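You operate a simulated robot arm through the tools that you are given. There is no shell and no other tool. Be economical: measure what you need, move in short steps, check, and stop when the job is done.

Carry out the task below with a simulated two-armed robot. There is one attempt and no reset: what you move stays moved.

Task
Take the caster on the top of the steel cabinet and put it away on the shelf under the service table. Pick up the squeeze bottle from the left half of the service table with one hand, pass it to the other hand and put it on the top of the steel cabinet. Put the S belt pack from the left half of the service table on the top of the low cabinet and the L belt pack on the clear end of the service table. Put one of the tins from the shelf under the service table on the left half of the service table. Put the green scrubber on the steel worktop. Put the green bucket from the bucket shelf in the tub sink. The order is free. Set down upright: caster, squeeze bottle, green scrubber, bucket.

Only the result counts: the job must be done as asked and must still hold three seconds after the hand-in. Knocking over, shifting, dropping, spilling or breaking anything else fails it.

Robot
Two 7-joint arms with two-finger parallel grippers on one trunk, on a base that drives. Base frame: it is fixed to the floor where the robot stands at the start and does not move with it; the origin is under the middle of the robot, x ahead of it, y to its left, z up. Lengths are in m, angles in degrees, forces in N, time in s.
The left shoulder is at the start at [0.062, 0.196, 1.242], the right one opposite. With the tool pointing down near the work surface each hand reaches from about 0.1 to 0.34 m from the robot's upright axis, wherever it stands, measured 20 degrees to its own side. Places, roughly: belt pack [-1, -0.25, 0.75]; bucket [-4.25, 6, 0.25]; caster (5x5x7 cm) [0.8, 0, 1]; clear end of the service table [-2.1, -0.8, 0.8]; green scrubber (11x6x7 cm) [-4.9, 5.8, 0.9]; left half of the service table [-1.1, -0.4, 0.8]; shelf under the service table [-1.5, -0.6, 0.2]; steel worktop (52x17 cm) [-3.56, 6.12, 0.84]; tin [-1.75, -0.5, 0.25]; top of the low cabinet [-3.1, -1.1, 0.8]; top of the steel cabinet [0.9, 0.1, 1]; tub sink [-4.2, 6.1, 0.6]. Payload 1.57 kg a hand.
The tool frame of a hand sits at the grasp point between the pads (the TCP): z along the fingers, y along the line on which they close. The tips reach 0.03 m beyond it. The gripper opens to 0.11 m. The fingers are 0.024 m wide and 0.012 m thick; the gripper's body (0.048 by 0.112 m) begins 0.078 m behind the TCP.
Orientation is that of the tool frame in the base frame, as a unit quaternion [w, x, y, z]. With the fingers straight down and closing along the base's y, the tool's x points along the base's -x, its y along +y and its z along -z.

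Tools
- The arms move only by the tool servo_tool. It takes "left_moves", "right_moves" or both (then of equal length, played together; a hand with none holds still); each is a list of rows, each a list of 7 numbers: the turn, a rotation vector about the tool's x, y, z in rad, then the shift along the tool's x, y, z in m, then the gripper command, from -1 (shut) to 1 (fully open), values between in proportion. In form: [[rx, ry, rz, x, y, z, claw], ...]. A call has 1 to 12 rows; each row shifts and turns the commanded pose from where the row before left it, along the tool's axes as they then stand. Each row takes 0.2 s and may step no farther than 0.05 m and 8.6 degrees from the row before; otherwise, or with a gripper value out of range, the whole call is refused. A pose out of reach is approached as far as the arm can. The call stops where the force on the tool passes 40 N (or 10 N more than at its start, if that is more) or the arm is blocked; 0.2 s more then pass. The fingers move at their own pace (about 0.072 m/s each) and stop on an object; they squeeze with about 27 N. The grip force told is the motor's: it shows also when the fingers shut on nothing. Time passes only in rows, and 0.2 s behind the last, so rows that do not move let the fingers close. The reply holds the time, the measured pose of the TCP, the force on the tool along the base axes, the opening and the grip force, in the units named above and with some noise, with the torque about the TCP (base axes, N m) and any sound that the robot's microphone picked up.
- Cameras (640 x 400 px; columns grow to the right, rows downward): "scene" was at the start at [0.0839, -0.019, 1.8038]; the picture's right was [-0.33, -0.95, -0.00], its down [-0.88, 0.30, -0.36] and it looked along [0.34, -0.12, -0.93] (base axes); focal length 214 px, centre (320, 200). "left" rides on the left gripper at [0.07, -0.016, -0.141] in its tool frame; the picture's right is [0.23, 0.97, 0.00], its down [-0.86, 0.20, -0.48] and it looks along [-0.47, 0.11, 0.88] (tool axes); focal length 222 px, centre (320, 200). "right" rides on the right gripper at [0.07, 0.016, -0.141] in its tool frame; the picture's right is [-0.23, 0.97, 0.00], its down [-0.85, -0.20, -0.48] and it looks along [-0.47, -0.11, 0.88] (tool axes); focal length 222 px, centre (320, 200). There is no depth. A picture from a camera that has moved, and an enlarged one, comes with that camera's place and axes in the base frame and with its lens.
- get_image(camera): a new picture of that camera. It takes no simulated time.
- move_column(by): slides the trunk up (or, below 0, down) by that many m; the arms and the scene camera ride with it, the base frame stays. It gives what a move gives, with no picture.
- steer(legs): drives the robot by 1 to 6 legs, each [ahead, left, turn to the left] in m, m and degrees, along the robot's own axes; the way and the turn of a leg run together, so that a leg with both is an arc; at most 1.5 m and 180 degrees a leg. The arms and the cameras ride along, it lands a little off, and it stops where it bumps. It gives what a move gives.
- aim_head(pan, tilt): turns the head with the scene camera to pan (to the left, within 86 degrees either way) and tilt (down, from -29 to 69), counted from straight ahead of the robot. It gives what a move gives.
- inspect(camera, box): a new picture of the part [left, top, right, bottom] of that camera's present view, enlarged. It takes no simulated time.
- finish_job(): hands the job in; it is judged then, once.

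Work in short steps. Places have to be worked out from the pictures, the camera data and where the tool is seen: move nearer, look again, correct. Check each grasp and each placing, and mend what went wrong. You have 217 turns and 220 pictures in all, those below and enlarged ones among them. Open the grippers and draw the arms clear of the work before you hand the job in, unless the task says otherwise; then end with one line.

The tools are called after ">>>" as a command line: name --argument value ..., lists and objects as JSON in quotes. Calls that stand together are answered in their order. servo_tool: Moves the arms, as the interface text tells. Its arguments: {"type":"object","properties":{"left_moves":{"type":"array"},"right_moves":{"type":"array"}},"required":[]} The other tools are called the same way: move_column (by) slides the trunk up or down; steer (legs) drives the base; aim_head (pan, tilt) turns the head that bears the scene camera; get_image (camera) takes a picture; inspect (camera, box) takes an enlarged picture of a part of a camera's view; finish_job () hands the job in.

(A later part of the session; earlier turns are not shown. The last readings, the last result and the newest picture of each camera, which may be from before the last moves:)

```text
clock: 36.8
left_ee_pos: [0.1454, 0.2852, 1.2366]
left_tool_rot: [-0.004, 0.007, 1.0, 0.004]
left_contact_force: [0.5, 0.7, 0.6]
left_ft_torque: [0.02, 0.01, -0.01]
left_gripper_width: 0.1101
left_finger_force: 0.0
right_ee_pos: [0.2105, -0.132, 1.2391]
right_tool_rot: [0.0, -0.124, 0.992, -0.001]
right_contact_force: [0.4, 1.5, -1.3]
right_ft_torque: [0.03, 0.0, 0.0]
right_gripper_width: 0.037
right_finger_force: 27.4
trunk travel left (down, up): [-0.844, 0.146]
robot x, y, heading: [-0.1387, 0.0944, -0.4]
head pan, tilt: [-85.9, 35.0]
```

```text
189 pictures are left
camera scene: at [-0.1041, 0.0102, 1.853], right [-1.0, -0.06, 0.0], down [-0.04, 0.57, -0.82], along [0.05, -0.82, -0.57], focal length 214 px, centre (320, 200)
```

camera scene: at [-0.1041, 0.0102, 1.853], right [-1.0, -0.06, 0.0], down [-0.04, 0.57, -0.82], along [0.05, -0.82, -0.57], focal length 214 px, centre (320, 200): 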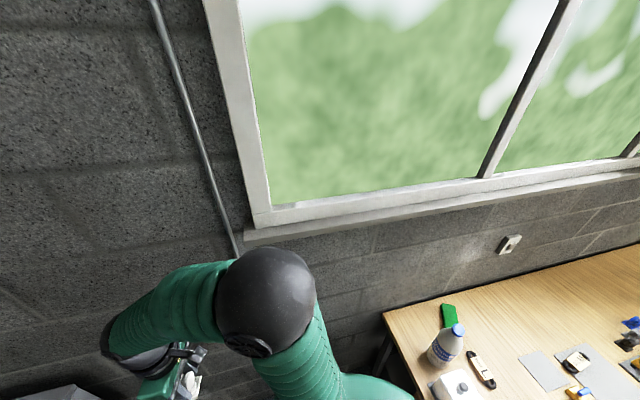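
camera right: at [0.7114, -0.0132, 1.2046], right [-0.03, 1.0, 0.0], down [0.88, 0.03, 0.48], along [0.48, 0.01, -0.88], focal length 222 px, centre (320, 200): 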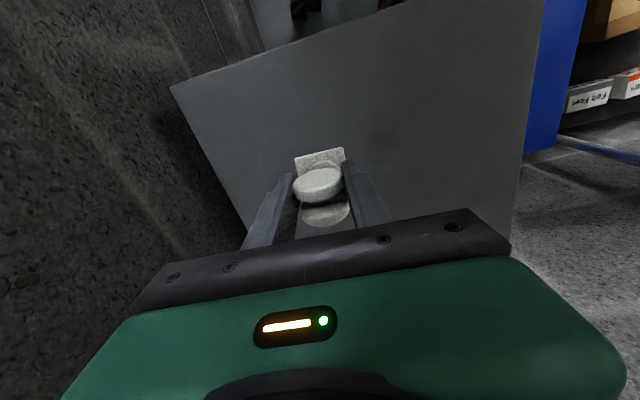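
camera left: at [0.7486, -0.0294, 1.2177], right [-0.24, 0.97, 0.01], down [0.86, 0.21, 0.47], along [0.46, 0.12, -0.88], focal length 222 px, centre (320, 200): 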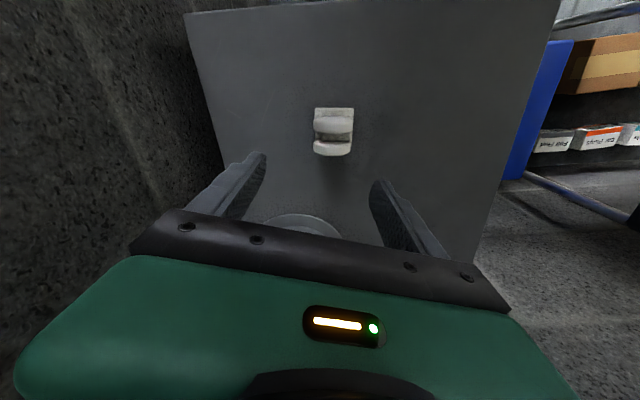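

The service table is to my right-rear. I step left, turn right to face it (heading ≈ −68°), and look.

>>> steer --legs '[[0, 0.4, 0], [0, 0, -68]]'

>>> aim_head --pan -50 --tilt 35

>>> get_image --camera "scene"

```text
clock: 42.2
left_ee_pos: [0.1468, 0.3115, 1.2364]
left_tool_rot: [0.0, 0.558, 0.83, 0.005]
left_contact_force: [-0.5, -0.3, 0.0]
left_ft_torque: [0.01, 0.0, 0.0]
left_gripper_width: 0.1102
left_finger_force: 0.1
right_ee_pos: [-0.212, 0.0906, 1.239]
right_tool_rot: [-0.001, 0.444, 0.896, 0.0]
right_contact_force: [0.7, -0.4, -0.2]
right_ft_torque: [-0.01, 0.01, 0.02]
right_gripper_width: 0.0367
right_finger_force: 26.4
trunk travel left (down, up): [-0.844, 0.146]
robot x, y, heading: [-0.136, 0.502, -67.5]
head pan, tilt: [-85.9, 35.0]
```

```text
clock: 43.2
left_ee_pos: [0.1463, 0.3111, 1.2359]
left_tool_rot: [-0.001, 0.558, 0.83, 0.005]
left_contact_force: [-0.1, -0.2, -0.5]
left_ft_torque: [0.0, 0.0, 0.03]
left_gripper_width: 0.1099
left_finger_force: 0.0
right_ee_pos: [-0.2124, 0.0903, 1.2386]
right_tool_rot: [0.001, 0.445, 0.896, -0.002]
right_contact_force: [-0.6, -0.5, -0.7]
right_ft_torque: [-0.02, 0.0, 0.02]
right_gripper_width: 0.0368
right_finger_force: 26.9
trunk travel left (down, up): [-0.844, 0.146]
robot x, y, heading: [-0.1347, 0.5011, -67.3]
head pan, tilt: [-50.0, 35.0]
```

```text
188 pictures are left
camera scene: at [-0.1669, 0.3951, 1.8529], right [-0.89, 0.46, 0.0], down [0.26, 0.51, -0.82], along [-0.38, -0.73, -0.57], focal length 214 px, centre (320, 200)
```

scene: 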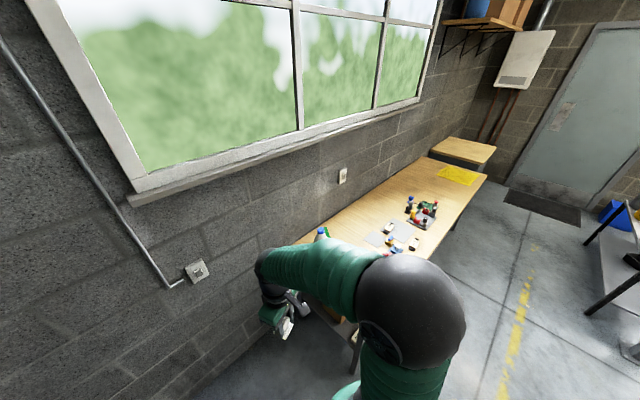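

Floor along the table is free. I slide right ~0.9 m along it and look at the tabletop.

>>> steer --legs '[[-0.15, -0.9, 0]]'

>>> aim_head --pan 0 --tilt 45

>>> get_image --camera "scene"

```text
clock: 48.0
left_ee_pos: [-0.7563, 0.1045, 1.2356]
left_tool_rot: [-0.001, 0.566, 0.824, 0.005]
left_contact_force: [0.7, -0.3, -0.2]
left_ft_torque: [-0.06, 0.03, 0.02]
left_gripper_width: 0.11
left_finger_force: 0.0
right_ee_pos: [-1.1181, -0.1111, 1.2378]
right_tool_rot: [-0.001, 0.454, 0.891, -0.002]
right_contact_force: [1.6, 0.4, -1.5]
right_ft_torque: [0.01, 0.02, 0.01]
right_gripper_width: 0.0365
right_finger_force: 26.8
trunk travel left (down, up): [-0.844, 0.146]
robot x, y, heading: [-1.0392, 0.2963, -68.2]
head pan, tilt: [-50.0, 35.0]
```

```text
clock: 49.2
left_ee_pos: [-0.7596, 0.1045, 1.2363]
left_tool_rot: [-0.001, 0.566, 0.825, 0.005]
left_contact_force: [0.4, -0.8, -0.2]
left_ft_torque: [0.01, 0.01, 0.0]
left_gripper_width: 0.11
left_finger_force: 0.0
right_ee_pos: [-1.1233, -0.1105, 1.24]
right_tool_rot: [0.0, 0.453, 0.891, -0.001]
right_contact_force: [0.9, -0.6, -0.5]
right_ft_torque: [-0.02, 0.04, -0.02]
right_gripper_width: 0.0367
right_finger_force: 26.9
trunk travel left (down, up): [-0.844, 0.146]
robot x, y, heading: [-1.0376, 0.2966, -68.6]
head pan, tilt: [0.0, 45.0]
```

```text
187 pictures are left
camera scene: at [-0.9994, 0.1948, 1.8381], right [-0.93, -0.37, 0.0], down [-0.26, 0.66, -0.71], along [0.26, -0.66, -0.71], focal length 214 px, centre (320, 200)
```

scene: 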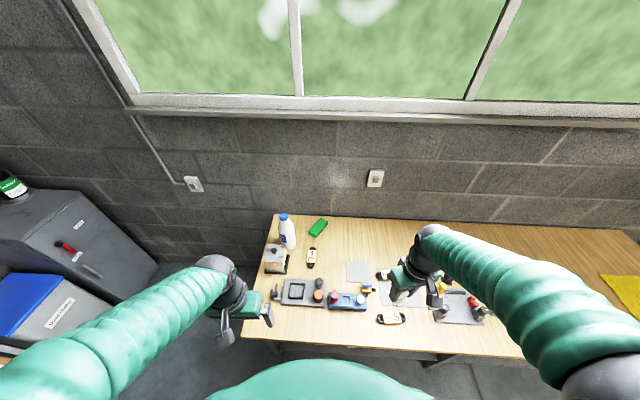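

Good view of the tabletop. Zoom on the left half.

>>> inspect --camera "scene" --box '[230, 200, 410, 350]'

>>> inspect --camera "scene" --box '[330, 220, 510, 370]'

```text
2.67 times, centred on (320, 275) of scene
camera zoom: at [-0.9994, 0.1948, 1.8381], right [-0.93, -0.37, 0.0], down [-0.26, 0.66, -0.71], along [0.26, -0.66, -0.71], focal length 572 px, centre (320, 0)
```

zoom: 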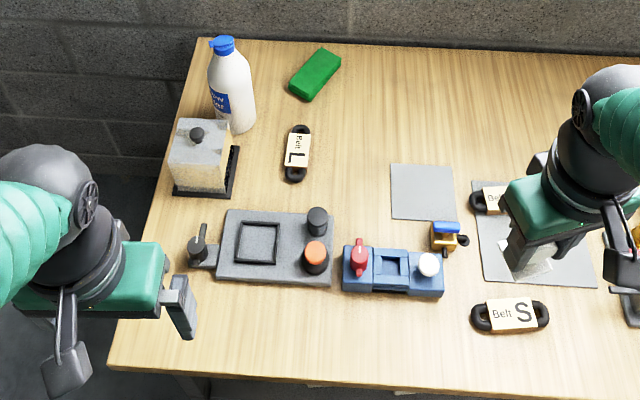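

```text
2.67 times, centred on (420, 295) of scene
camera zoom: at [-0.9994, 0.1948, 1.8381], right [-0.93, -0.37, 0.0], down [-0.26, 0.66, -0.71], along [0.26, -0.66, -0.71], focal length 572 px, centre (53, -53)
```

zoom: 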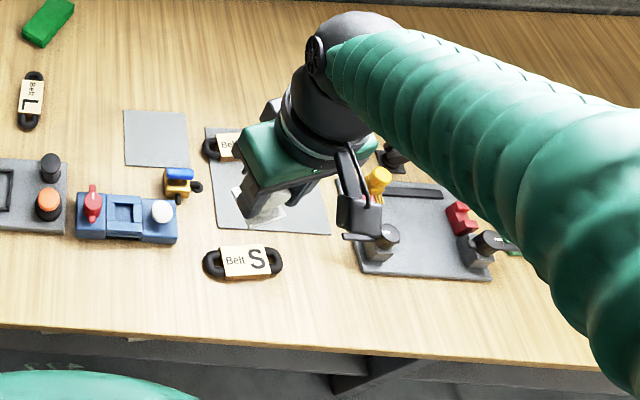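

L pack, S pack and bottle identified. Now I lower the trunk to see the shelf below (hands are ~0.35 m clear of the table edge).

>>> move_column --by -0.7

>>> aim_head --pan 0 --tilt 35

>>> get_image --camera "scene"

>>> get_image --camera "right"

```text
refused: -0.7 is not a number from -0.4 to 0.4
```

```text
clock: 50.0
left_ee_pos: [-0.7594, 0.1036, 1.2353]
left_tool_rot: [-0.001, 0.566, 0.824, 0.005]
left_contact_force: [-1.0, 0.1, 0.7]
left_ft_torque: [-0.02, -0.02, 0.02]
left_gripper_width: 0.1102
left_finger_force: 0.0
right_ee_pos: [-1.1227, -0.1106, 1.2382]
right_tool_rot: [0.0, 0.453, 0.891, -0.001]
right_contact_force: [0.4, -0.1, -1.1]
right_ft_torque: [0.01, -0.03, 0.04]
right_gripper_width: 0.0363
right_finger_force: 27.3
trunk travel left (down, up): [-0.844, 0.146]
robot x, y, heading: [-1.0387, 0.2974, -68.5]
head pan, tilt: [0.0, 35.0]
```

```text
184 pictures are left
camera scene: at [-0.997, 0.1884, 1.8529], right [-0.93, -0.37, 0.0], down [-0.21, 0.54, -0.82], along [0.3, -0.76, -0.57], focal length 214 px, centre (320, 200)
```

scene: 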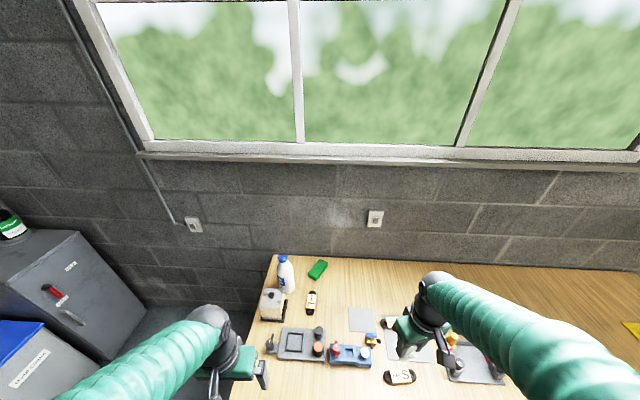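

```text
183 pictures are left
camera right: at [-1.1513, -0.046, 1.3802], right [0.92, 0.39, 0.0], down [0.34, -0.81, 0.48], along [0.19, -0.44, -0.88], focal length 222 px, centre (320, 200)
```

right: 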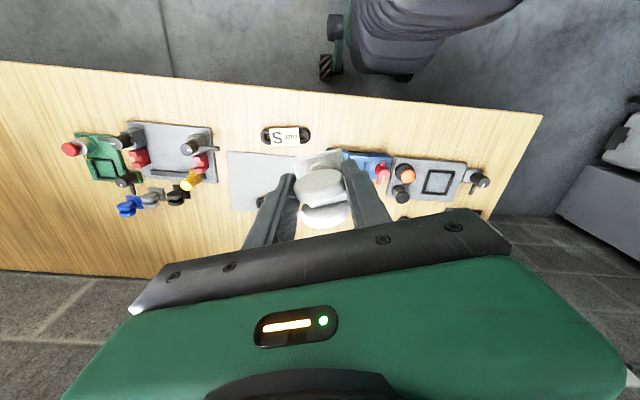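

The table edge is closer than thought (about 0.34 m ahead of my axis), so I back off before lowering the trunk in two steps.

>>> steer --legs '[[-0.5, 0, 0]]'

>>> move_column --by -0.35

>>> move_column --by -0.35

>>> get_image --camera "scene"

```text
clock: 52.8
left_ee_pos: [-0.9384, 0.5549, 1.2361]
left_tool_rot: [-0.002, 0.569, 0.823, 0.006]
left_contact_force: [0.1, -0.2, -0.2]
left_ft_torque: [-0.02, 0.0, -0.01]
left_gripper_width: 0.11
left_finger_force: 0.1
right_ee_pos: [-1.3014, 0.3411, 1.2377]
right_tool_rot: [-0.001, 0.455, 0.891, -0.001]
right_contact_force: [-0.1, -0.2, -1.9]
right_ft_torque: [0.03, 0.02, 0.0]
right_gripper_width: 0.0366
right_finger_force: 27.5
trunk travel left (down, up): [-0.844, 0.146]
robot x, y, heading: [-1.2196, 0.755, -68.6]
head pan, tilt: [0.0, 35.0]
```

```text
clock: 56.3
left_ee_pos: [-0.9384, 0.5567, 0.8858]
left_tool_rot: [0.0, 0.568, 0.823, 0.006]
left_contact_force: [0.0, 0.6, 0.0]
left_ft_torque: [0.01, 0.03, 0.01]
left_gripper_width: 0.11
left_finger_force: 0.1
right_ee_pos: [-1.3031, 0.3441, 0.8873]
right_tool_rot: [0.001, 0.455, 0.891, -0.002]
right_contact_force: [0.0, -0.6, 0.3]
right_ft_torque: [-0.04, -0.01, 0.0]
right_gripper_width: 0.0364
right_finger_force: 27.0
trunk travel left (down, up): [-0.494, 0.496]
robot x, y, heading: [-1.2149, 0.7553, -68.7]
head pan, tilt: [0.0, 35.0]
```

```text
clock: 59.7
left_ee_pos: [-0.9393, 0.5583, 0.5358]
left_tool_rot: [0.001, 0.569, 0.822, 0.005]
left_contact_force: [0.3, 0.8, 0.8]
left_ft_torque: [0.02, 0.03, 0.01]
left_gripper_width: 0.1101
left_finger_force: 0.1
right_ee_pos: [-1.3022, 0.344, 0.5388]
right_tool_rot: [0.0, 0.455, 0.891, -0.001]
right_contact_force: [0.6, -1.0, -0.8]
right_ft_torque: [0.0, 0.01, 0.02]
right_gripper_width: 0.0364
right_finger_force: 26.5
trunk travel left (down, up): [-0.144, 0.846]
robot x, y, heading: [-1.2148, 0.76, -69.0]
head pan, tilt: [0.0, 35.0]
```

```text
182 pictures are left
camera scene: at [-1.1755, 0.6434, 1.1529], right [-0.93, -0.36, 0.0], down [-0.21, 0.54, -0.82], along [0.3, -0.76, -0.57], focal length 214 px, centre (320, 200)
```

scene: 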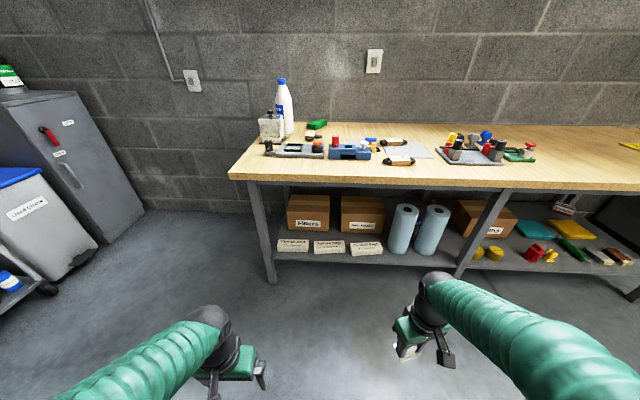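

I can see the shelf: boxes and rolls on the left part, small items (yellow tins) right of the middle leg. Zoom there.

>>> inspect --camera "scene" --box '[430, 180, 640, 300]'

>>> inspect --camera "scene" --box '[240, 170, 470, 300]'

```text
3.05 times, centred on (535, 240) of scene
camera zoom: at [-1.1755, 0.6434, 1.1529], right [-0.93, -0.36, 0.0], down [-0.21, 0.54, -0.82], along [0.3, -0.76, -0.57], focal length 654 px, centre (-335, 78)
```

zoom: 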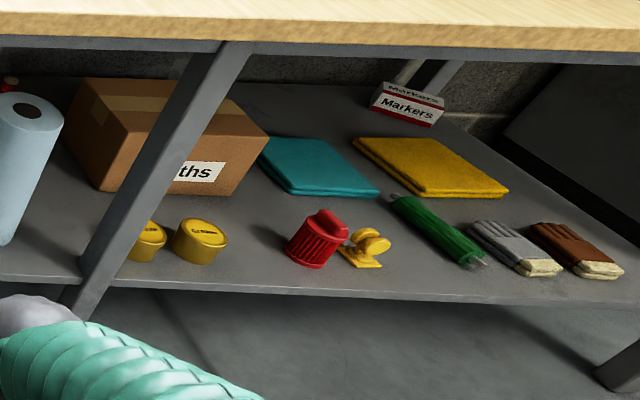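

```text
2.78 times, centred on (355, 235) of scene
camera zoom: at [-1.1755, 0.6434, 1.1529], right [-0.93, -0.36, 0.0], down [-0.21, 0.54, -0.82], along [0.3, -0.76, -0.57], focal length 597 px, centre (223, 103)
```

zoom: 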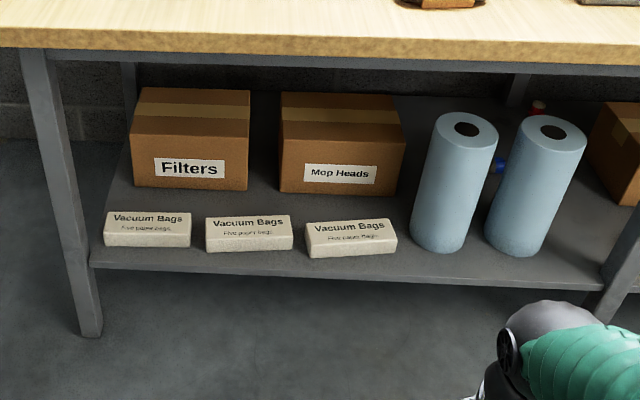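

I drive right, in front of that section, staying ~0.7 m from the edge, to look closer.

>>> steer --legs '[[0.1, -0.8, 0]]'

>>> aim_head --pan 0 --tilt 45

>>> get_image --camera "scene"

>>> get_image --camera "right"

```text
clock: 64.0
left_ee_pos: [-1.6559, 0.1726, 0.5361]
left_tool_rot: [-0.001, 0.577, 0.817, 0.004]
left_contact_force: [-0.1, -1.2, 0.9]
left_ft_torque: [-0.02, 0.02, -0.04]
left_gripper_width: 0.1102
left_finger_force: 0.1
right_ee_pos: [-2.0241, -0.0324, 0.5391]
right_tool_rot: [-0.001, 0.465, 0.885, -0.001]
right_contact_force: [-0.1, -1.1, -1.3]
right_ft_torque: [-0.01, -0.01, -0.03]
right_gripper_width: 0.0366
right_finger_force: 26.8
trunk travel left (down, up): [-0.144, 0.846]
robot x, y, heading: [-1.9348, 0.374, -69.9]
head pan, tilt: [0.0, 35.0]
```

```text
clock: 64.7
left_ee_pos: [-1.6569, 0.1729, 0.5356]
left_tool_rot: [0.0, 0.577, 0.817, 0.006]
left_contact_force: [0.2, 0.9, -0.2]
left_ft_torque: [0.01, 0.03, 0.02]
left_gripper_width: 0.11
left_finger_force: 0.1
right_ee_pos: [-2.0255, -0.0334, 0.539]
right_tool_rot: [0.0, 0.465, 0.885, -0.001]
right_contact_force: [0.0, 0.3, -0.9]
right_ft_torque: [0.04, 0.02, 0.03]
right_gripper_width: 0.0362
right_finger_force: 26.5
trunk travel left (down, up): [-0.144, 0.846]
robot x, y, heading: [-1.9306, 0.3753, -70.0]
head pan, tilt: [0.0, 45.0]
```

```text
179 pictures are left
camera scene: at [-1.8942, 0.2693, 1.1381], right [-0.94, -0.34, 0.0], down [-0.24, 0.67, -0.71], along [0.24, -0.66, -0.71], focal length 214 px, centre (320, 200)
```

scene: 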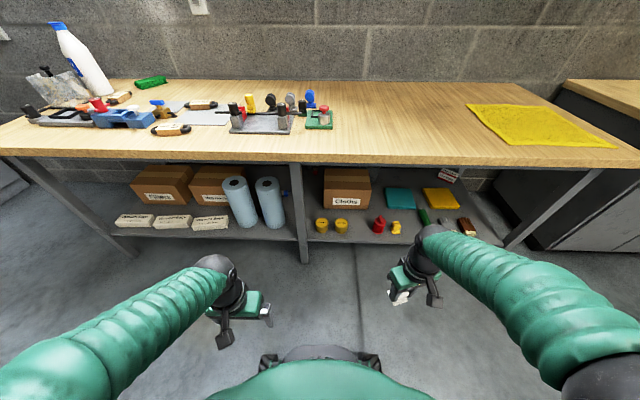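

```text
178 pictures are left
camera right: at [-2.0524, 0.0329, 0.6802], right [0.93, 0.37, 0.0], down [0.32, -0.82, 0.48], along [0.17, -0.45, -0.88], focal length 222 px, centre (320, 200)
```

right: 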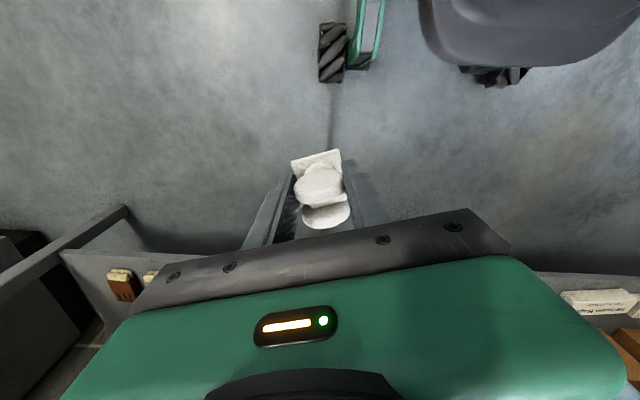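

Zoom on the shelf section to choose the caster spot and measure the tins.

>>> inspect --camera "scene" --box '[285, 150, 525, 270]'

```text
2.67 times, centred on (405, 210) of scene
camera zoom: at [-1.8942, 0.2693, 1.1381], right [-0.94, -0.34, 0.0], down [-0.24, 0.67, -0.71], along [0.24, -0.66, -0.71], focal length 572 px, centre (93, 173)
```

zoom: 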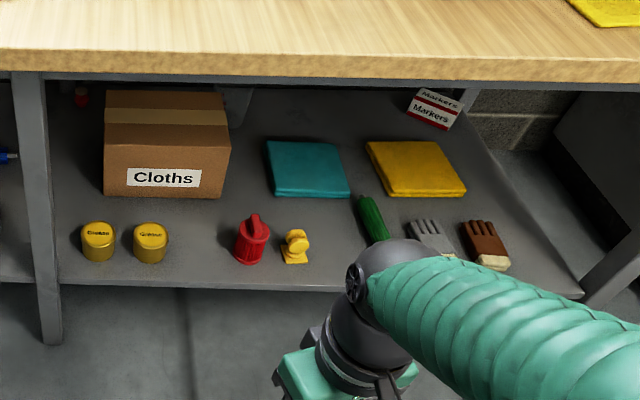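

The yellow item there is another caster standing the same way. Free spot between tins and red cap ≈ (−1.86, −0.44), shelf z≈0.235. I lower the trunk and the hand, then drive closer.

>>> move_column --by -0.14

>>> servo_tool --right_moves '[[0, 0, 0, 0, 0, 0.03, -1], [0, 0, 0, 0, 0, 0.03, -1], [0, 0, 0, 0, 0, 0.03, -1]]'

>>> steer --legs '[[0.2, 0, 0]]'

>>> get_image --camera "scene"

>>> get_image --camera "right"

```text
clock: 66.4
left_ee_pos: [-1.6567, 0.1727, 0.3959]
left_tool_rot: [0.0, 0.578, 0.816, 0.006]
left_contact_force: [0.6, 0.0, 0.6]
left_ft_torque: [0.02, 0.0, -0.04]
left_gripper_width: 0.11
left_finger_force: 0.1
right_ee_pos: [-2.0252, -0.0339, 0.3985]
right_tool_rot: [0.001, 0.465, 0.885, -0.001]
right_contact_force: [0.6, 0.8, -0.2]
right_ft_torque: [0.05, 0.02, -0.03]
right_gripper_width: 0.0365
right_finger_force: 27.4
trunk travel left (down, up): [-0.004, 0.986]
robot x, y, heading: [-1.9357, 0.3741, -69.9]
head pan, tilt: [0.0, 45.0]
```

```text
clock: 67.2
left_ee_pos: [-1.6567, 0.1721, 0.3958]
left_tool_rot: [0.0, 0.577, 0.817, 0.006]
left_contact_force: [-0.9, 0.2, -0.2]
left_ft_torque: [0.0, 0.03, -0.03]
left_gripper_width: 0.11
left_finger_force: 0.1
right_ee_pos: [-2.0256, -0.0318, 0.3066]
right_tool_rot: [0.0, 0.465, 0.885, -0.001]
right_contact_force: [0.2, 1.2, -0.4]
right_ft_torque: [-0.01, -0.01, 0.0]
right_gripper_width: 0.0363
right_finger_force: 26.9
trunk travel left (down, up): [-0.004, 0.986]
robot x, y, heading: [-1.9296, 0.3754, -70.0]
head pan, tilt: [0.0, 45.0]
```

```text
clock: 68.8
left_ee_pos: [-1.5885, -0.0095, 0.3968]
left_tool_rot: [-0.001, 0.576, 0.818, 0.005]
left_contact_force: [-0.3, 0.8, -0.1]
left_ft_torque: [-0.01, 0.02, 0.01]
left_gripper_width: 0.1101
left_finger_force: 0.0
right_ee_pos: [-1.9578, -0.2157, 0.3057]
right_tool_rot: [0.0, 0.463, 0.886, 0.0]
right_contact_force: [0.1, 0.2, -1.4]
right_ft_torque: [0.05, 0.04, 0.01]
right_gripper_width: 0.0364
right_finger_force: 26.9
trunk travel left (down, up): [-0.004, 0.986]
robot x, y, heading: [-1.8645, 0.1905, -69.9]
head pan, tilt: [0.0, 45.0]
```

```text
176 pictures are left
camera scene: at [-1.8269, 0.0863, 0.9981], right [-0.94, -0.35, 0.0], down [-0.24, 0.66, -0.71], along [0.24, -0.66, -0.71], focal length 214 px, centre (320, 200)
```

scene: 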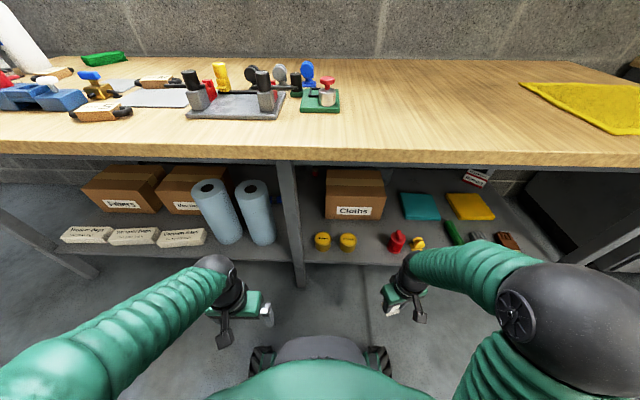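

```text
175 pictures are left
camera right: at [-1.9848, -0.1493, 0.4475], right [0.93, 0.37, 0.0], down [0.33, -0.81, 0.48], along [0.18, -0.45, -0.88], focal length 222 px, centre (320, 200)
```

right: 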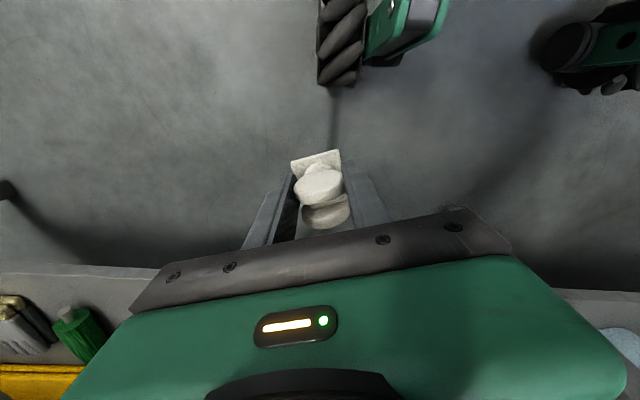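

Elbow stays in front of the table edge. I push the caster in toward the gap, first most of the way.

>>> servo_tool --right_moves '[[0, 0, 0, -0.035, -0.008, 0, -1], [0, 0, 0, -0.035, -0.008, 0, -1], [0, 0, 0, -0.035, -0.008, 0, -1], [0, 0, 0, -0.035, -0.008, 0, -1], [0, 0, 0, -0.035, -0.008, 0, -1]]'

>>> get_image --camera "right"

>>> get_image --camera "scene"

```text
clock: 70.0
left_ee_pos: [-1.5892, -0.0088, 0.3961]
left_tool_rot: [0.0, 0.576, 0.818, 0.005]
left_contact_force: [0.1, 0.4, 0.5]
left_ft_torque: [-0.01, 0.01, -0.02]
left_gripper_width: 0.1098
left_finger_force: 0.0
right_ee_pos: [-1.891, -0.3801, 0.3073]
right_tool_rot: [0.001, 0.462, 0.887, -0.001]
right_contact_force: [-0.9, 0.3, -0.6]
right_ft_torque: [0.04, 0.01, -0.01]
right_gripper_width: 0.0364
right_finger_force: 27.0
trunk travel left (down, up): [-0.004, 0.986]
robot x, y, heading: [-1.8646, 0.1927, -69.6]
head pan, tilt: [0.0, 45.0]
```

```text
174 pictures are left
camera right: at [-1.9181, -0.3133, 0.4494], right [0.93, 0.37, 0.0], down [0.33, -0.81, 0.48], along [0.18, -0.45, -0.88], focal length 222 px, centre (320, 200)
```

right: 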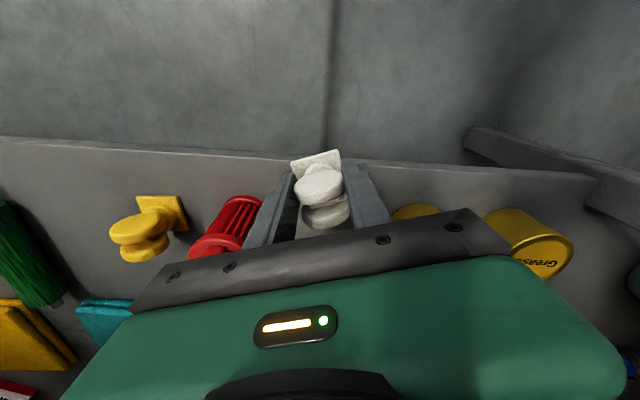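

```text
173 pictures are left
camera scene: at [-1.8268, 0.0857, 0.998], right [-0.94, -0.35, 0.0], down [-0.24, 0.66, -0.71], along [0.24, -0.66, -0.71], focal length 214 px, centre (320, 200)
```

scene: 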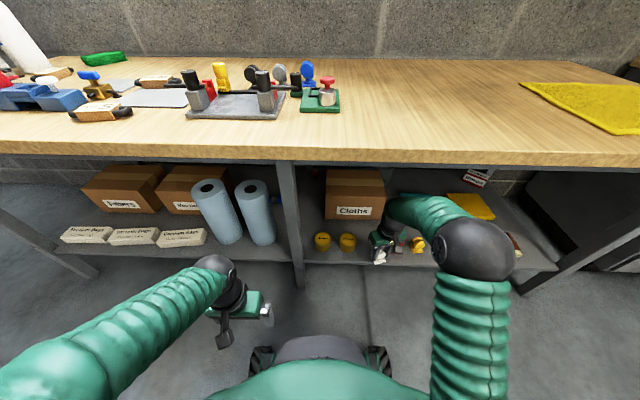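

Shelf front edge is right under the caster; 5–6 cm further in sits midway between red cap and tin. I go there and lower carefully.

>>> servo_tool --right_moves '[[0, 0, 0, -0.029, -0.004, 0, -1], [0, 0, 0, -0.029, -0.004, 0, -1], [0, 0, 0, 0, 0, 0.01, -1], [0, 0, 0, 0, 0, 0.008, -1], [0, 0, 0, 0, 0, 0, -1]]'

>>> get_image --camera "right"

>>> inspect --camera "scene" --box '[310, 200, 470, 290]'

```text
clock: 71.2
left_ee_pos: [-1.5896, -0.0087, 0.3969]
left_tool_rot: [0.0, 0.575, 0.818, 0.004]
left_contact_force: [0.5, 0.2, 0.5]
left_ft_torque: [-0.02, -0.02, 0.02]
left_gripper_width: 0.1098
left_finger_force: 0.2
right_ee_pos: [-1.8645, -0.4345, 0.2918]
right_tool_rot: [0.001, 0.463, 0.886, -0.005]
right_contact_force: [-6.7, -3.3, 20.4]
right_ft_torque: [0.09, 0.01, 0.06]
right_gripper_width: 0.0367
right_finger_force: 26.7
trunk travel left (down, up): [-0.004, 0.986]
robot x, y, heading: [-1.8635, 0.1917, -69.6]
head pan, tilt: [0.0, 45.0]
```

```text
172 pictures are left
camera right: at [-1.8924, -0.3676, 0.4326], right [0.93, 0.37, -0.01], down [0.32, -0.81, 0.49], along [0.18, -0.45, -0.87], focal length 222 px, centre (320, 200)
```

right: 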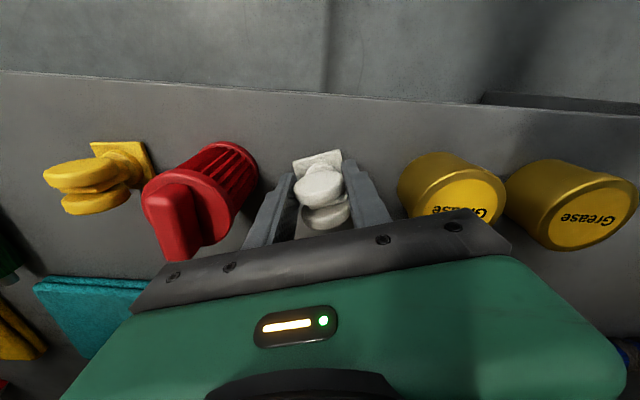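

```text
4.00 times, centred on (390, 245) of scene
camera zoom: at [-1.8271, 0.0882, 0.9987], right [-0.94, -0.35, 0.0], down [-0.24, 0.66, -0.71], along [0.24, -0.66, -0.71], focal length 858 px, centre (40, 20)
```

zoom: 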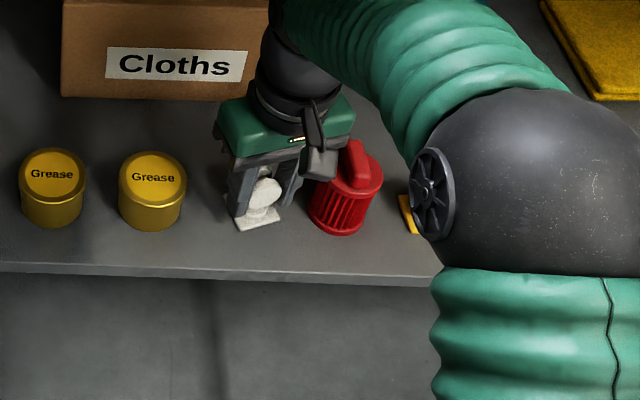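

It's on the shelf (20 N). I ease up 2 mm and open to ~6.5 cm only.

>>> servo_tool --right_moves '[[0, 0, 0, 0, 0, -0.003, -1], [0, 0, 0, 0, 0, 0, 0.2], [0, 0, 0, 0, 0, 0, 0.2], [0, 0, 0, 0, 0, 0, 0.2], [0, 0, 0, 0, 0, 0, 0.2]]'

>>> get_image --camera "right"

```text
clock: 72.4
left_ee_pos: [-1.5898, -0.0088, 0.3959]
left_tool_rot: [-0.001, 0.576, 0.818, 0.005]
left_contact_force: [0.8, 0.0, 0.2]
left_ft_torque: [0.05, 0.0, 0.02]
left_gripper_width: 0.1099
left_finger_force: 0.0
right_ee_pos: [-1.8634, -0.4343, 0.2914]
right_tool_rot: [0.0, 0.462, 0.887, -0.001]
right_contact_force: [0.9, -0.5, 0.7]
right_ft_torque: [0.0, 0.01, -0.05]
right_gripper_width: 0.0661
right_finger_force: 0.1
trunk travel left (down, up): [-0.004, 0.986]
robot x, y, heading: [-1.8629, 0.1918, -69.8]
head pan, tilt: [0.0, 45.0]
```

```text
170 pictures are left
camera right: at [-1.8911, -0.3672, 0.4334], right [0.93, 0.37, 0.0], down [0.33, -0.81, 0.48], along [0.18, -0.45, -0.88], focal length 222 px, centre (320, 200)
```

right: 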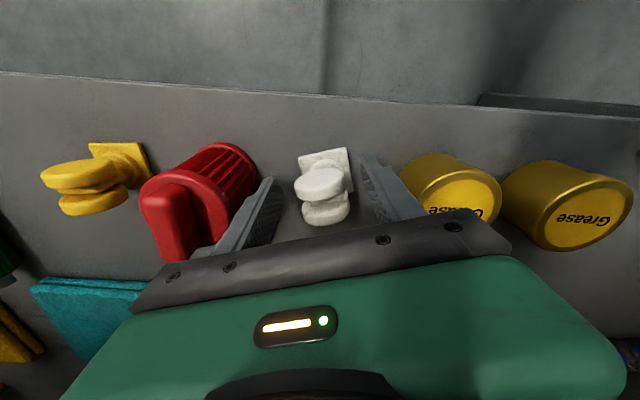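

The caster stands on the shelf. I lift 3 cm and withdraw straight out, perpendicular to the shelf edge.

>>> servo_tool --right_moves '[[0, 0, 0, 0, 0, -0.015, 0.2], [0, 0, 0, 0, 0, -0.015, 0.2], [0, 0, 0, 0.0386, 0.007, 0, 0.2], [0, 0, 0, 0.0386, 0.0102, 0, 0.2], [0, 0, 0, 0.0386, 0.0102, 0, 0.2], [0, 0, 0, 0.0386, 0.0102, 0, 0.2], [0, 0, 0, 0.0386, 0.0102, 0, 0.2]]'

>>> inspect --camera "scene" --box '[280, 190, 480, 300]'

```text
clock: 74.0
left_ee_pos: [-1.5885, -0.0094, 0.3956]
left_tool_rot: [0.0, 0.576, 0.817, 0.006]
left_contact_force: [-0.2, -0.8, -1.0]
left_ft_torque: [-0.03, 0.02, -0.01]
left_gripper_width: 0.1101
left_finger_force: 0.0
right_ee_pos: [-1.9354, -0.2458, 0.3201]
right_tool_rot: [0.0, 0.463, 0.886, -0.001]
right_contact_force: [-0.6, 0.0, -0.1]
right_ft_torque: [0.01, 0.0, 0.0]
right_gripper_width: 0.066
right_finger_force: 0.0
trunk travel left (down, up): [-0.004, 0.986]
robot x, y, heading: [-1.8613, 0.1896, -69.8]
head pan, tilt: [0.0, 45.0]
```

```text
3.20 times, centred on (380, 245) of scene
camera zoom: at [-1.8267, 0.0862, 0.9981], right [-0.94, -0.35, 0.0], down [-0.24, 0.66, -0.71], along [0.24, -0.66, -0.71], focal length 686 px, centre (128, 56)
```

zoom: 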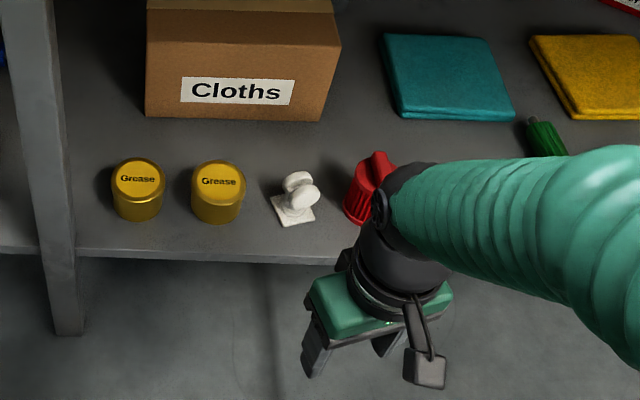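

Caster is upright on the shelf. Now tin 1 (left one) at ≈(−1.679, −0.358): align the tool yaw with the shelf and slide the base left.

>>> servo_tool --right_moves '[[0, 0, 0.13, 0, 0, 0, 0.9], [0, 0, 0.13, 0, 0, 0, 0.9]]'

>>> steer --legs '[[0, 0.2, 0]]'

>>> get_image --camera "right"

>>> get_image --camera "scene"

```text
clock: 74.6
left_ee_pos: [-1.5898, -0.0084, 0.3974]
left_tool_rot: [0.0, 0.575, 0.818, 0.005]
left_contact_force: [0.2, -0.1, 0.4]
left_ft_torque: [-0.05, -0.01, 0.01]
left_gripper_width: 0.1101
left_finger_force: 0.1
right_ee_pos: [-1.9354, -0.2472, 0.3214]
right_tool_rot: [0.001, 0.574, 0.819, -0.002]
right_contact_force: [1.0, -0.1, 0.1]
right_ft_torque: [-0.01, 0.03, 0.02]
right_gripper_width: 0.1047
right_finger_force: 0.1
trunk travel left (down, up): [-0.004, 0.986]
robot x, y, heading: [-1.8631, 0.1932, -70.0]
head pan, tilt: [0.0, 45.0]
```

```text
clock: 76.2
left_ee_pos: [-1.4018, 0.0602, 0.3955]
left_tool_rot: [0.0, 0.575, 0.818, 0.005]
left_contact_force: [-0.4, 0.1, 1.6]
left_ft_torque: [0.01, -0.01, 0.02]
left_gripper_width: 0.1101
left_finger_force: 0.0
right_ee_pos: [-1.7469, -0.1794, 0.3207]
right_tool_rot: [0.001, 0.573, 0.82, -0.001]
right_contact_force: [0.3, 0.2, 0.4]
right_ft_torque: [0.02, 0.04, 0.01]
right_gripper_width: 0.1045
right_finger_force: 0.1
trunk travel left (down, up): [-0.004, 0.986]
robot x, y, heading: [-1.6755, 0.2581, -69.4]
head pan, tilt: [0.0, 45.0]
```

```text
168 pictures are left
camera right: at [-1.7567, -0.1082, 0.4629], right [0.99, 0.12, 0.0], down [0.11, -0.87, 0.48], along [0.06, -0.48, -0.88], focal length 222 px, centre (320, 200)
```

right: 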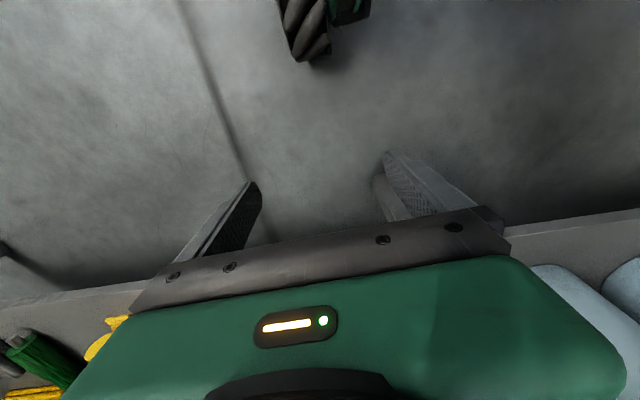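

```text
167 pictures are left
camera scene: at [-1.6403, 0.1552, 0.9981], right [-0.94, -0.35, 0.0], down [-0.25, 0.66, -0.71], along [0.25, -0.66, -0.71], focal length 214 px, centre (320, 200)
```

scene: 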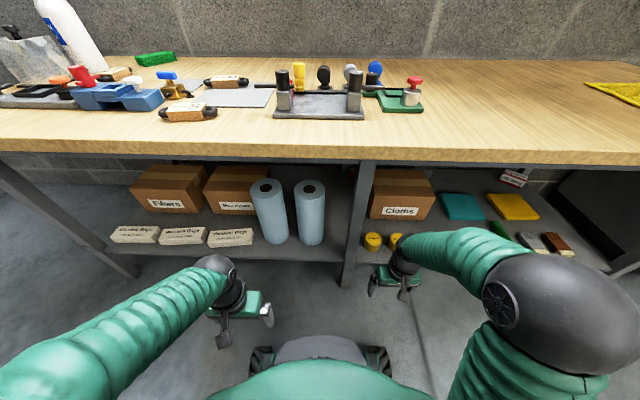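

I'll approach tin 1 from the front with the fingers opened to 8.6 cm (gap to tin 2 is only ~3 cm). First advance 9 cm and look.

>>> servo_tool --right_moves '[[0, 0, 0, -0.03, 0.001, 0.008, 0.56], [0, 0, 0, -0.03, 0.001, 0.008, 0.56], [0, 0, 0, -0.03, 0.001, 0.008, 0.56], [0, 0, 0, 0, 0, 0, 0.56]]'

>>> get_image --camera "right"

>>> inspect --camera "scene" --box '[310, 200, 470, 300]'

```text
clock: 77.2
left_ee_pos: [-1.4011, 0.0595, 0.3952]
left_tool_rot: [0.0, 0.575, 0.818, 0.005]
left_contact_force: [0.8, 0.1, -0.1]
left_ft_torque: [-0.01, 0.0, -0.04]
left_gripper_width: 0.1101
left_finger_force: 0.0
right_ee_pos: [-1.7136, -0.2626, 0.2976]
right_tool_rot: [0.0, 0.573, 0.82, -0.001]
right_contact_force: [0.6, -0.9, -0.2]
right_ft_torque: [0.0, -0.03, 0.01]
right_gripper_width: 0.0858
right_finger_force: 0.0
trunk travel left (down, up): [-0.004, 0.986]
robot x, y, heading: [-1.6805, 0.2612, -69.6]
head pan, tilt: [0.0, 45.0]
```

```text
166 pictures are left
camera right: at [-1.7239, -0.1912, 0.4389], right [0.99, 0.12, 0.0], down [0.11, -0.87, 0.48], along [0.06, -0.48, -0.88], focal length 222 px, centre (320, 200)
```

right: 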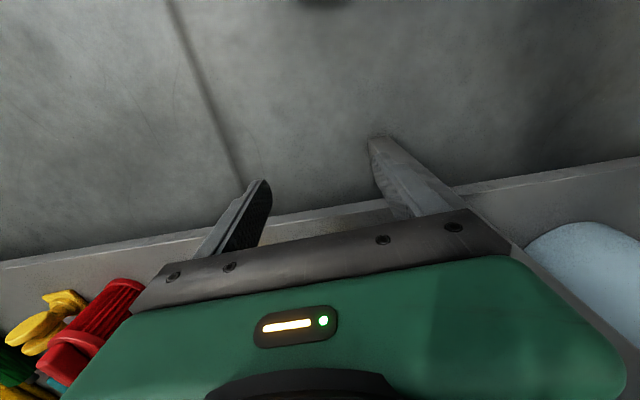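

```text
4.00 times, centred on (390, 250) of scene
camera zoom: at [-1.6397, 0.1549, 0.998], right [-0.94, -0.35, 0.0], down [-0.25, 0.66, -0.71], along [0.25, -0.66, -0.71], focal length 858 px, centre (40, 0)
```

zoom: 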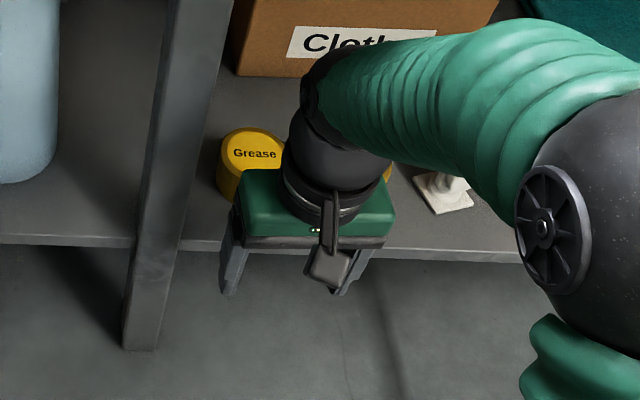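

Inspect the finger area in the right camera to tell leg from finger.

>>> inspect --camera "right" --box '[160, 120, 560, 290]'

```text
1.60 times, centred on (360, 205) of right
camera zoom: at [-1.7239, -0.1912, 0.4389], right [0.99, 0.12, 0.0], down [0.11, -0.87, 0.48], along [0.06, -0.48, -0.88], focal length 355 px, centre (256, 192)
```

zoom: 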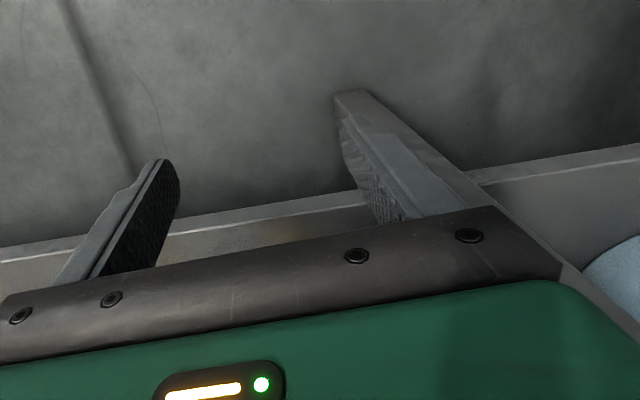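

The leg stands just left of the gripper (≈2 cm clearance) and tin 1 is lined up ahead. Advance in two parts, checking.

>>> servo_tool --right_moves '[[0, 0, 0, -0.025, 0.003, 0, 0.56], [0, 0, 0, -0.025, 0.003, 0, 0.56], [0, 0, 0, 0, 0, 0, 0.56]]'

>>> get_image --camera "right"

```text
clock: 78.0
left_ee_pos: [-1.4014, 0.0594, 0.3967]
left_tool_rot: [0.0, 0.575, 0.818, 0.005]
left_contact_force: [0.4, 0.3, 0.3]
left_ft_torque: [0.0, -0.02, 0.01]
left_gripper_width: 0.1099
left_finger_force: 0.0
right_ee_pos: [-1.6931, -0.3071, 0.2987]
right_tool_rot: [0.001, 0.573, 0.82, -0.001]
right_contact_force: [-0.3, 0.2, -0.3]
right_ft_torque: [-0.03, 0.0, 0.01]
right_gripper_width: 0.0862
right_finger_force: 0.1
trunk travel left (down, up): [-0.004, 0.986]
robot x, y, heading: [-1.6783, 0.2597, -69.7]
head pan, tilt: [0.0, 45.0]
```

```text
163 pictures are left
camera right: at [-1.7019, -0.2363, 0.4402], right [0.99, 0.12, 0.0], down [0.11, -0.87, 0.48], along [0.06, -0.48, -0.88], focal length 222 px, centre (320, 200)
```

right: 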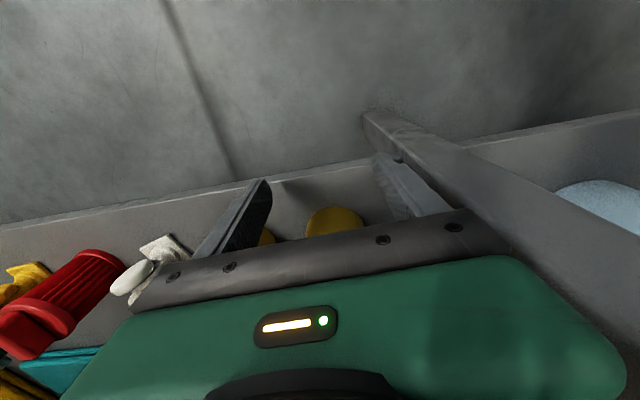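

Tin 1 appears slightly left of center; forward 3 cm with 4 mm left shift.

>>> servo_tool --right_moves '[[0, 0, 0, -0.015, 0.003, 0, 0.56], [0, 0, 0, -0.012, 0.001, 0, 0.56], [0, 0, 0, 0, 0, 0, 0.56]]'

>>> inspect --camera "right" --box '[190, 120, 490, 270]'

```text
clock: 78.8
left_ee_pos: [-1.4017, 0.0603, 0.3958]
left_tool_rot: [0.0, 0.575, 0.818, 0.005]
left_contact_force: [-0.1, -0.5, -0.3]
left_ft_torque: [0.01, 0.03, 0.02]
left_gripper_width: 0.1096
left_finger_force: 0.1
right_ee_pos: [-1.6791, -0.3324, 0.2981]
right_tool_rot: [0.0, 0.573, 0.82, -0.001]
right_contact_force: [0.7, -0.1, -0.4]
right_ft_torque: [0.0, -0.01, 0.03]
right_gripper_width: 0.0858
right_finger_force: 0.1
trunk travel left (down, up): [-0.004, 0.986]
robot x, y, heading: [-1.6787, 0.2579, -69.9]
head pan, tilt: [0.0, 45.0]
```

```text
2.13 times, centred on (340, 195) of right
camera zoom: at [-1.6894, -0.261, 0.4396], right [0.99, 0.12, 0.0], down [0.11, -0.87, 0.48], along [0.06, -0.48, -0.88], focal length 474 px, centre (277, 211)
```

zoom: 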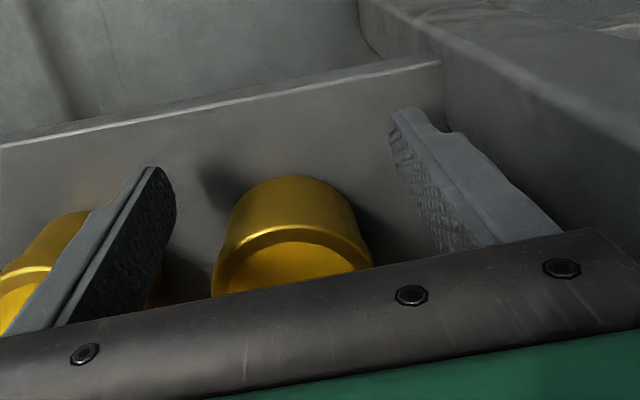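

Finger sits in the gap; tin center is 3.6 cm ahead. Narrow to 7.7 cm, advance, and close.

>>> servo_tool --right_moves '[[0, 0, 0, 0, -0.001, 0, 0.4], [0, 0, 0, -0.018, 0, 0, 0.4], [0, 0, 0, -0.018, 0, 0, 0.4], [0, 0, 0, 0, 0, 0, 0.4]]'

>>> inspect --camera "right" --box '[190, 120, 490, 270]'

```text
clock: 79.8
left_ee_pos: [-1.4019, 0.0598, 0.3956]
left_tool_rot: [-0.001, 0.575, 0.818, 0.005]
left_contact_force: [0.0, 0.1, -0.6]
left_ft_torque: [0.01, -0.02, 0.04]
left_gripper_width: 0.11
left_finger_force: 0.0
right_ee_pos: [-1.6661, -0.3671, 0.2965]
right_tool_rot: [0.001, 0.573, 0.82, -0.001]
right_contact_force: [-0.2, 0.2, -0.2]
right_ft_torque: [0.03, 0.0, 0.01]
right_gripper_width: 0.0773
right_finger_force: 0.4
trunk travel left (down, up): [-0.004, 0.986]
robot x, y, heading: [-1.6765, 0.2637, -69.6]
head pan, tilt: [0.0, 45.0]
```

```text
2.13 times, centred on (340, 195) of right
camera zoom: at [-1.6753, -0.2962, 0.4379], right [0.99, 0.12, 0.0], down [0.11, -0.87, 0.48], along [0.06, -0.48, -0.88], focal length 474 px, centre (277, 211)
```

zoom: 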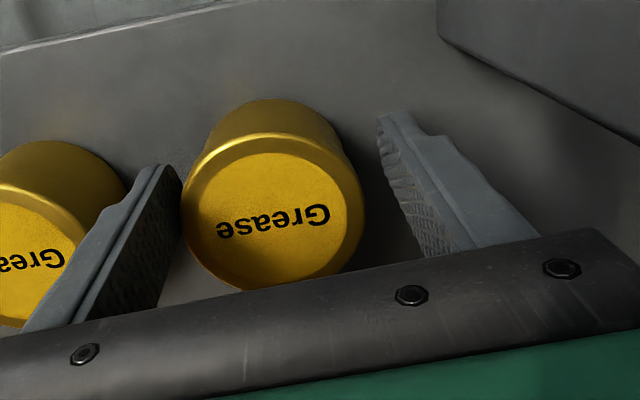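

TCP is practically on the tin's axis. Close and lift 1.5 cm.

>>> servo_tool --right_moves '[[0, 0, 0, 0, 0, 0, 0.1], [0, 0, 0, 0, 0, 0, -1], [0, 0, 0, 0, 0, 0, -1], [0, 0, 0, 0, 0, 0, -1], [0, 0, 0, 0, 0, -0.015, -1], [0, 0, 0, 0, 0, 0, -1]]'

>>> inspect --camera "right" --box '[120, 120, 520, 320]'

```text
clock: 81.2
left_ee_pos: [-1.4024, 0.06, 0.3959]
left_tool_rot: [0.0, 0.575, 0.818, 0.004]
left_contact_force: [-0.1, -0.9, 0.5]
left_ft_torque: [-0.04, -0.02, 0.03]
left_gripper_width: 0.1099
left_finger_force: 0.1
right_ee_pos: [-1.6655, -0.3673, 0.3123]
right_tool_rot: [0.001, 0.573, 0.819, -0.001]
right_contact_force: [-0.1, 0.7, -2.1]
right_ft_torque: [0.03, 0.03, 0.01]
right_gripper_width: 0.067
right_finger_force: 27.2
trunk travel left (down, up): [-0.004, 0.986]
robot x, y, heading: [-1.6774, 0.2612, -69.7]
head pan, tilt: [0.0, 45.0]
```

```text
1.60 times, centred on (320, 220) of right
camera zoom: at [-1.6748, -0.2957, 0.4526], right [0.99, 0.12, 0.0], down [0.11, -0.87, 0.48], along [0.06, -0.48, -0.88], focal length 355 px, centre (320, 168)
```

zoom: 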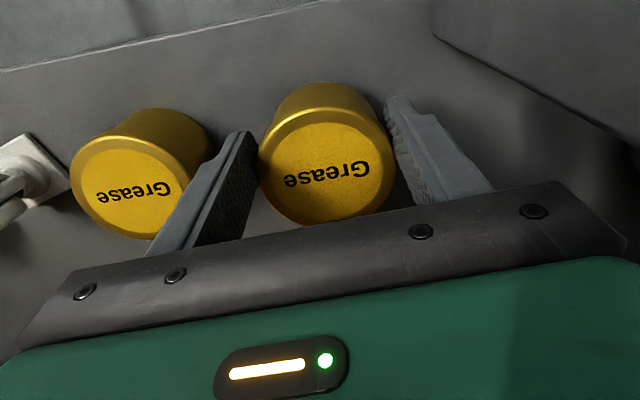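

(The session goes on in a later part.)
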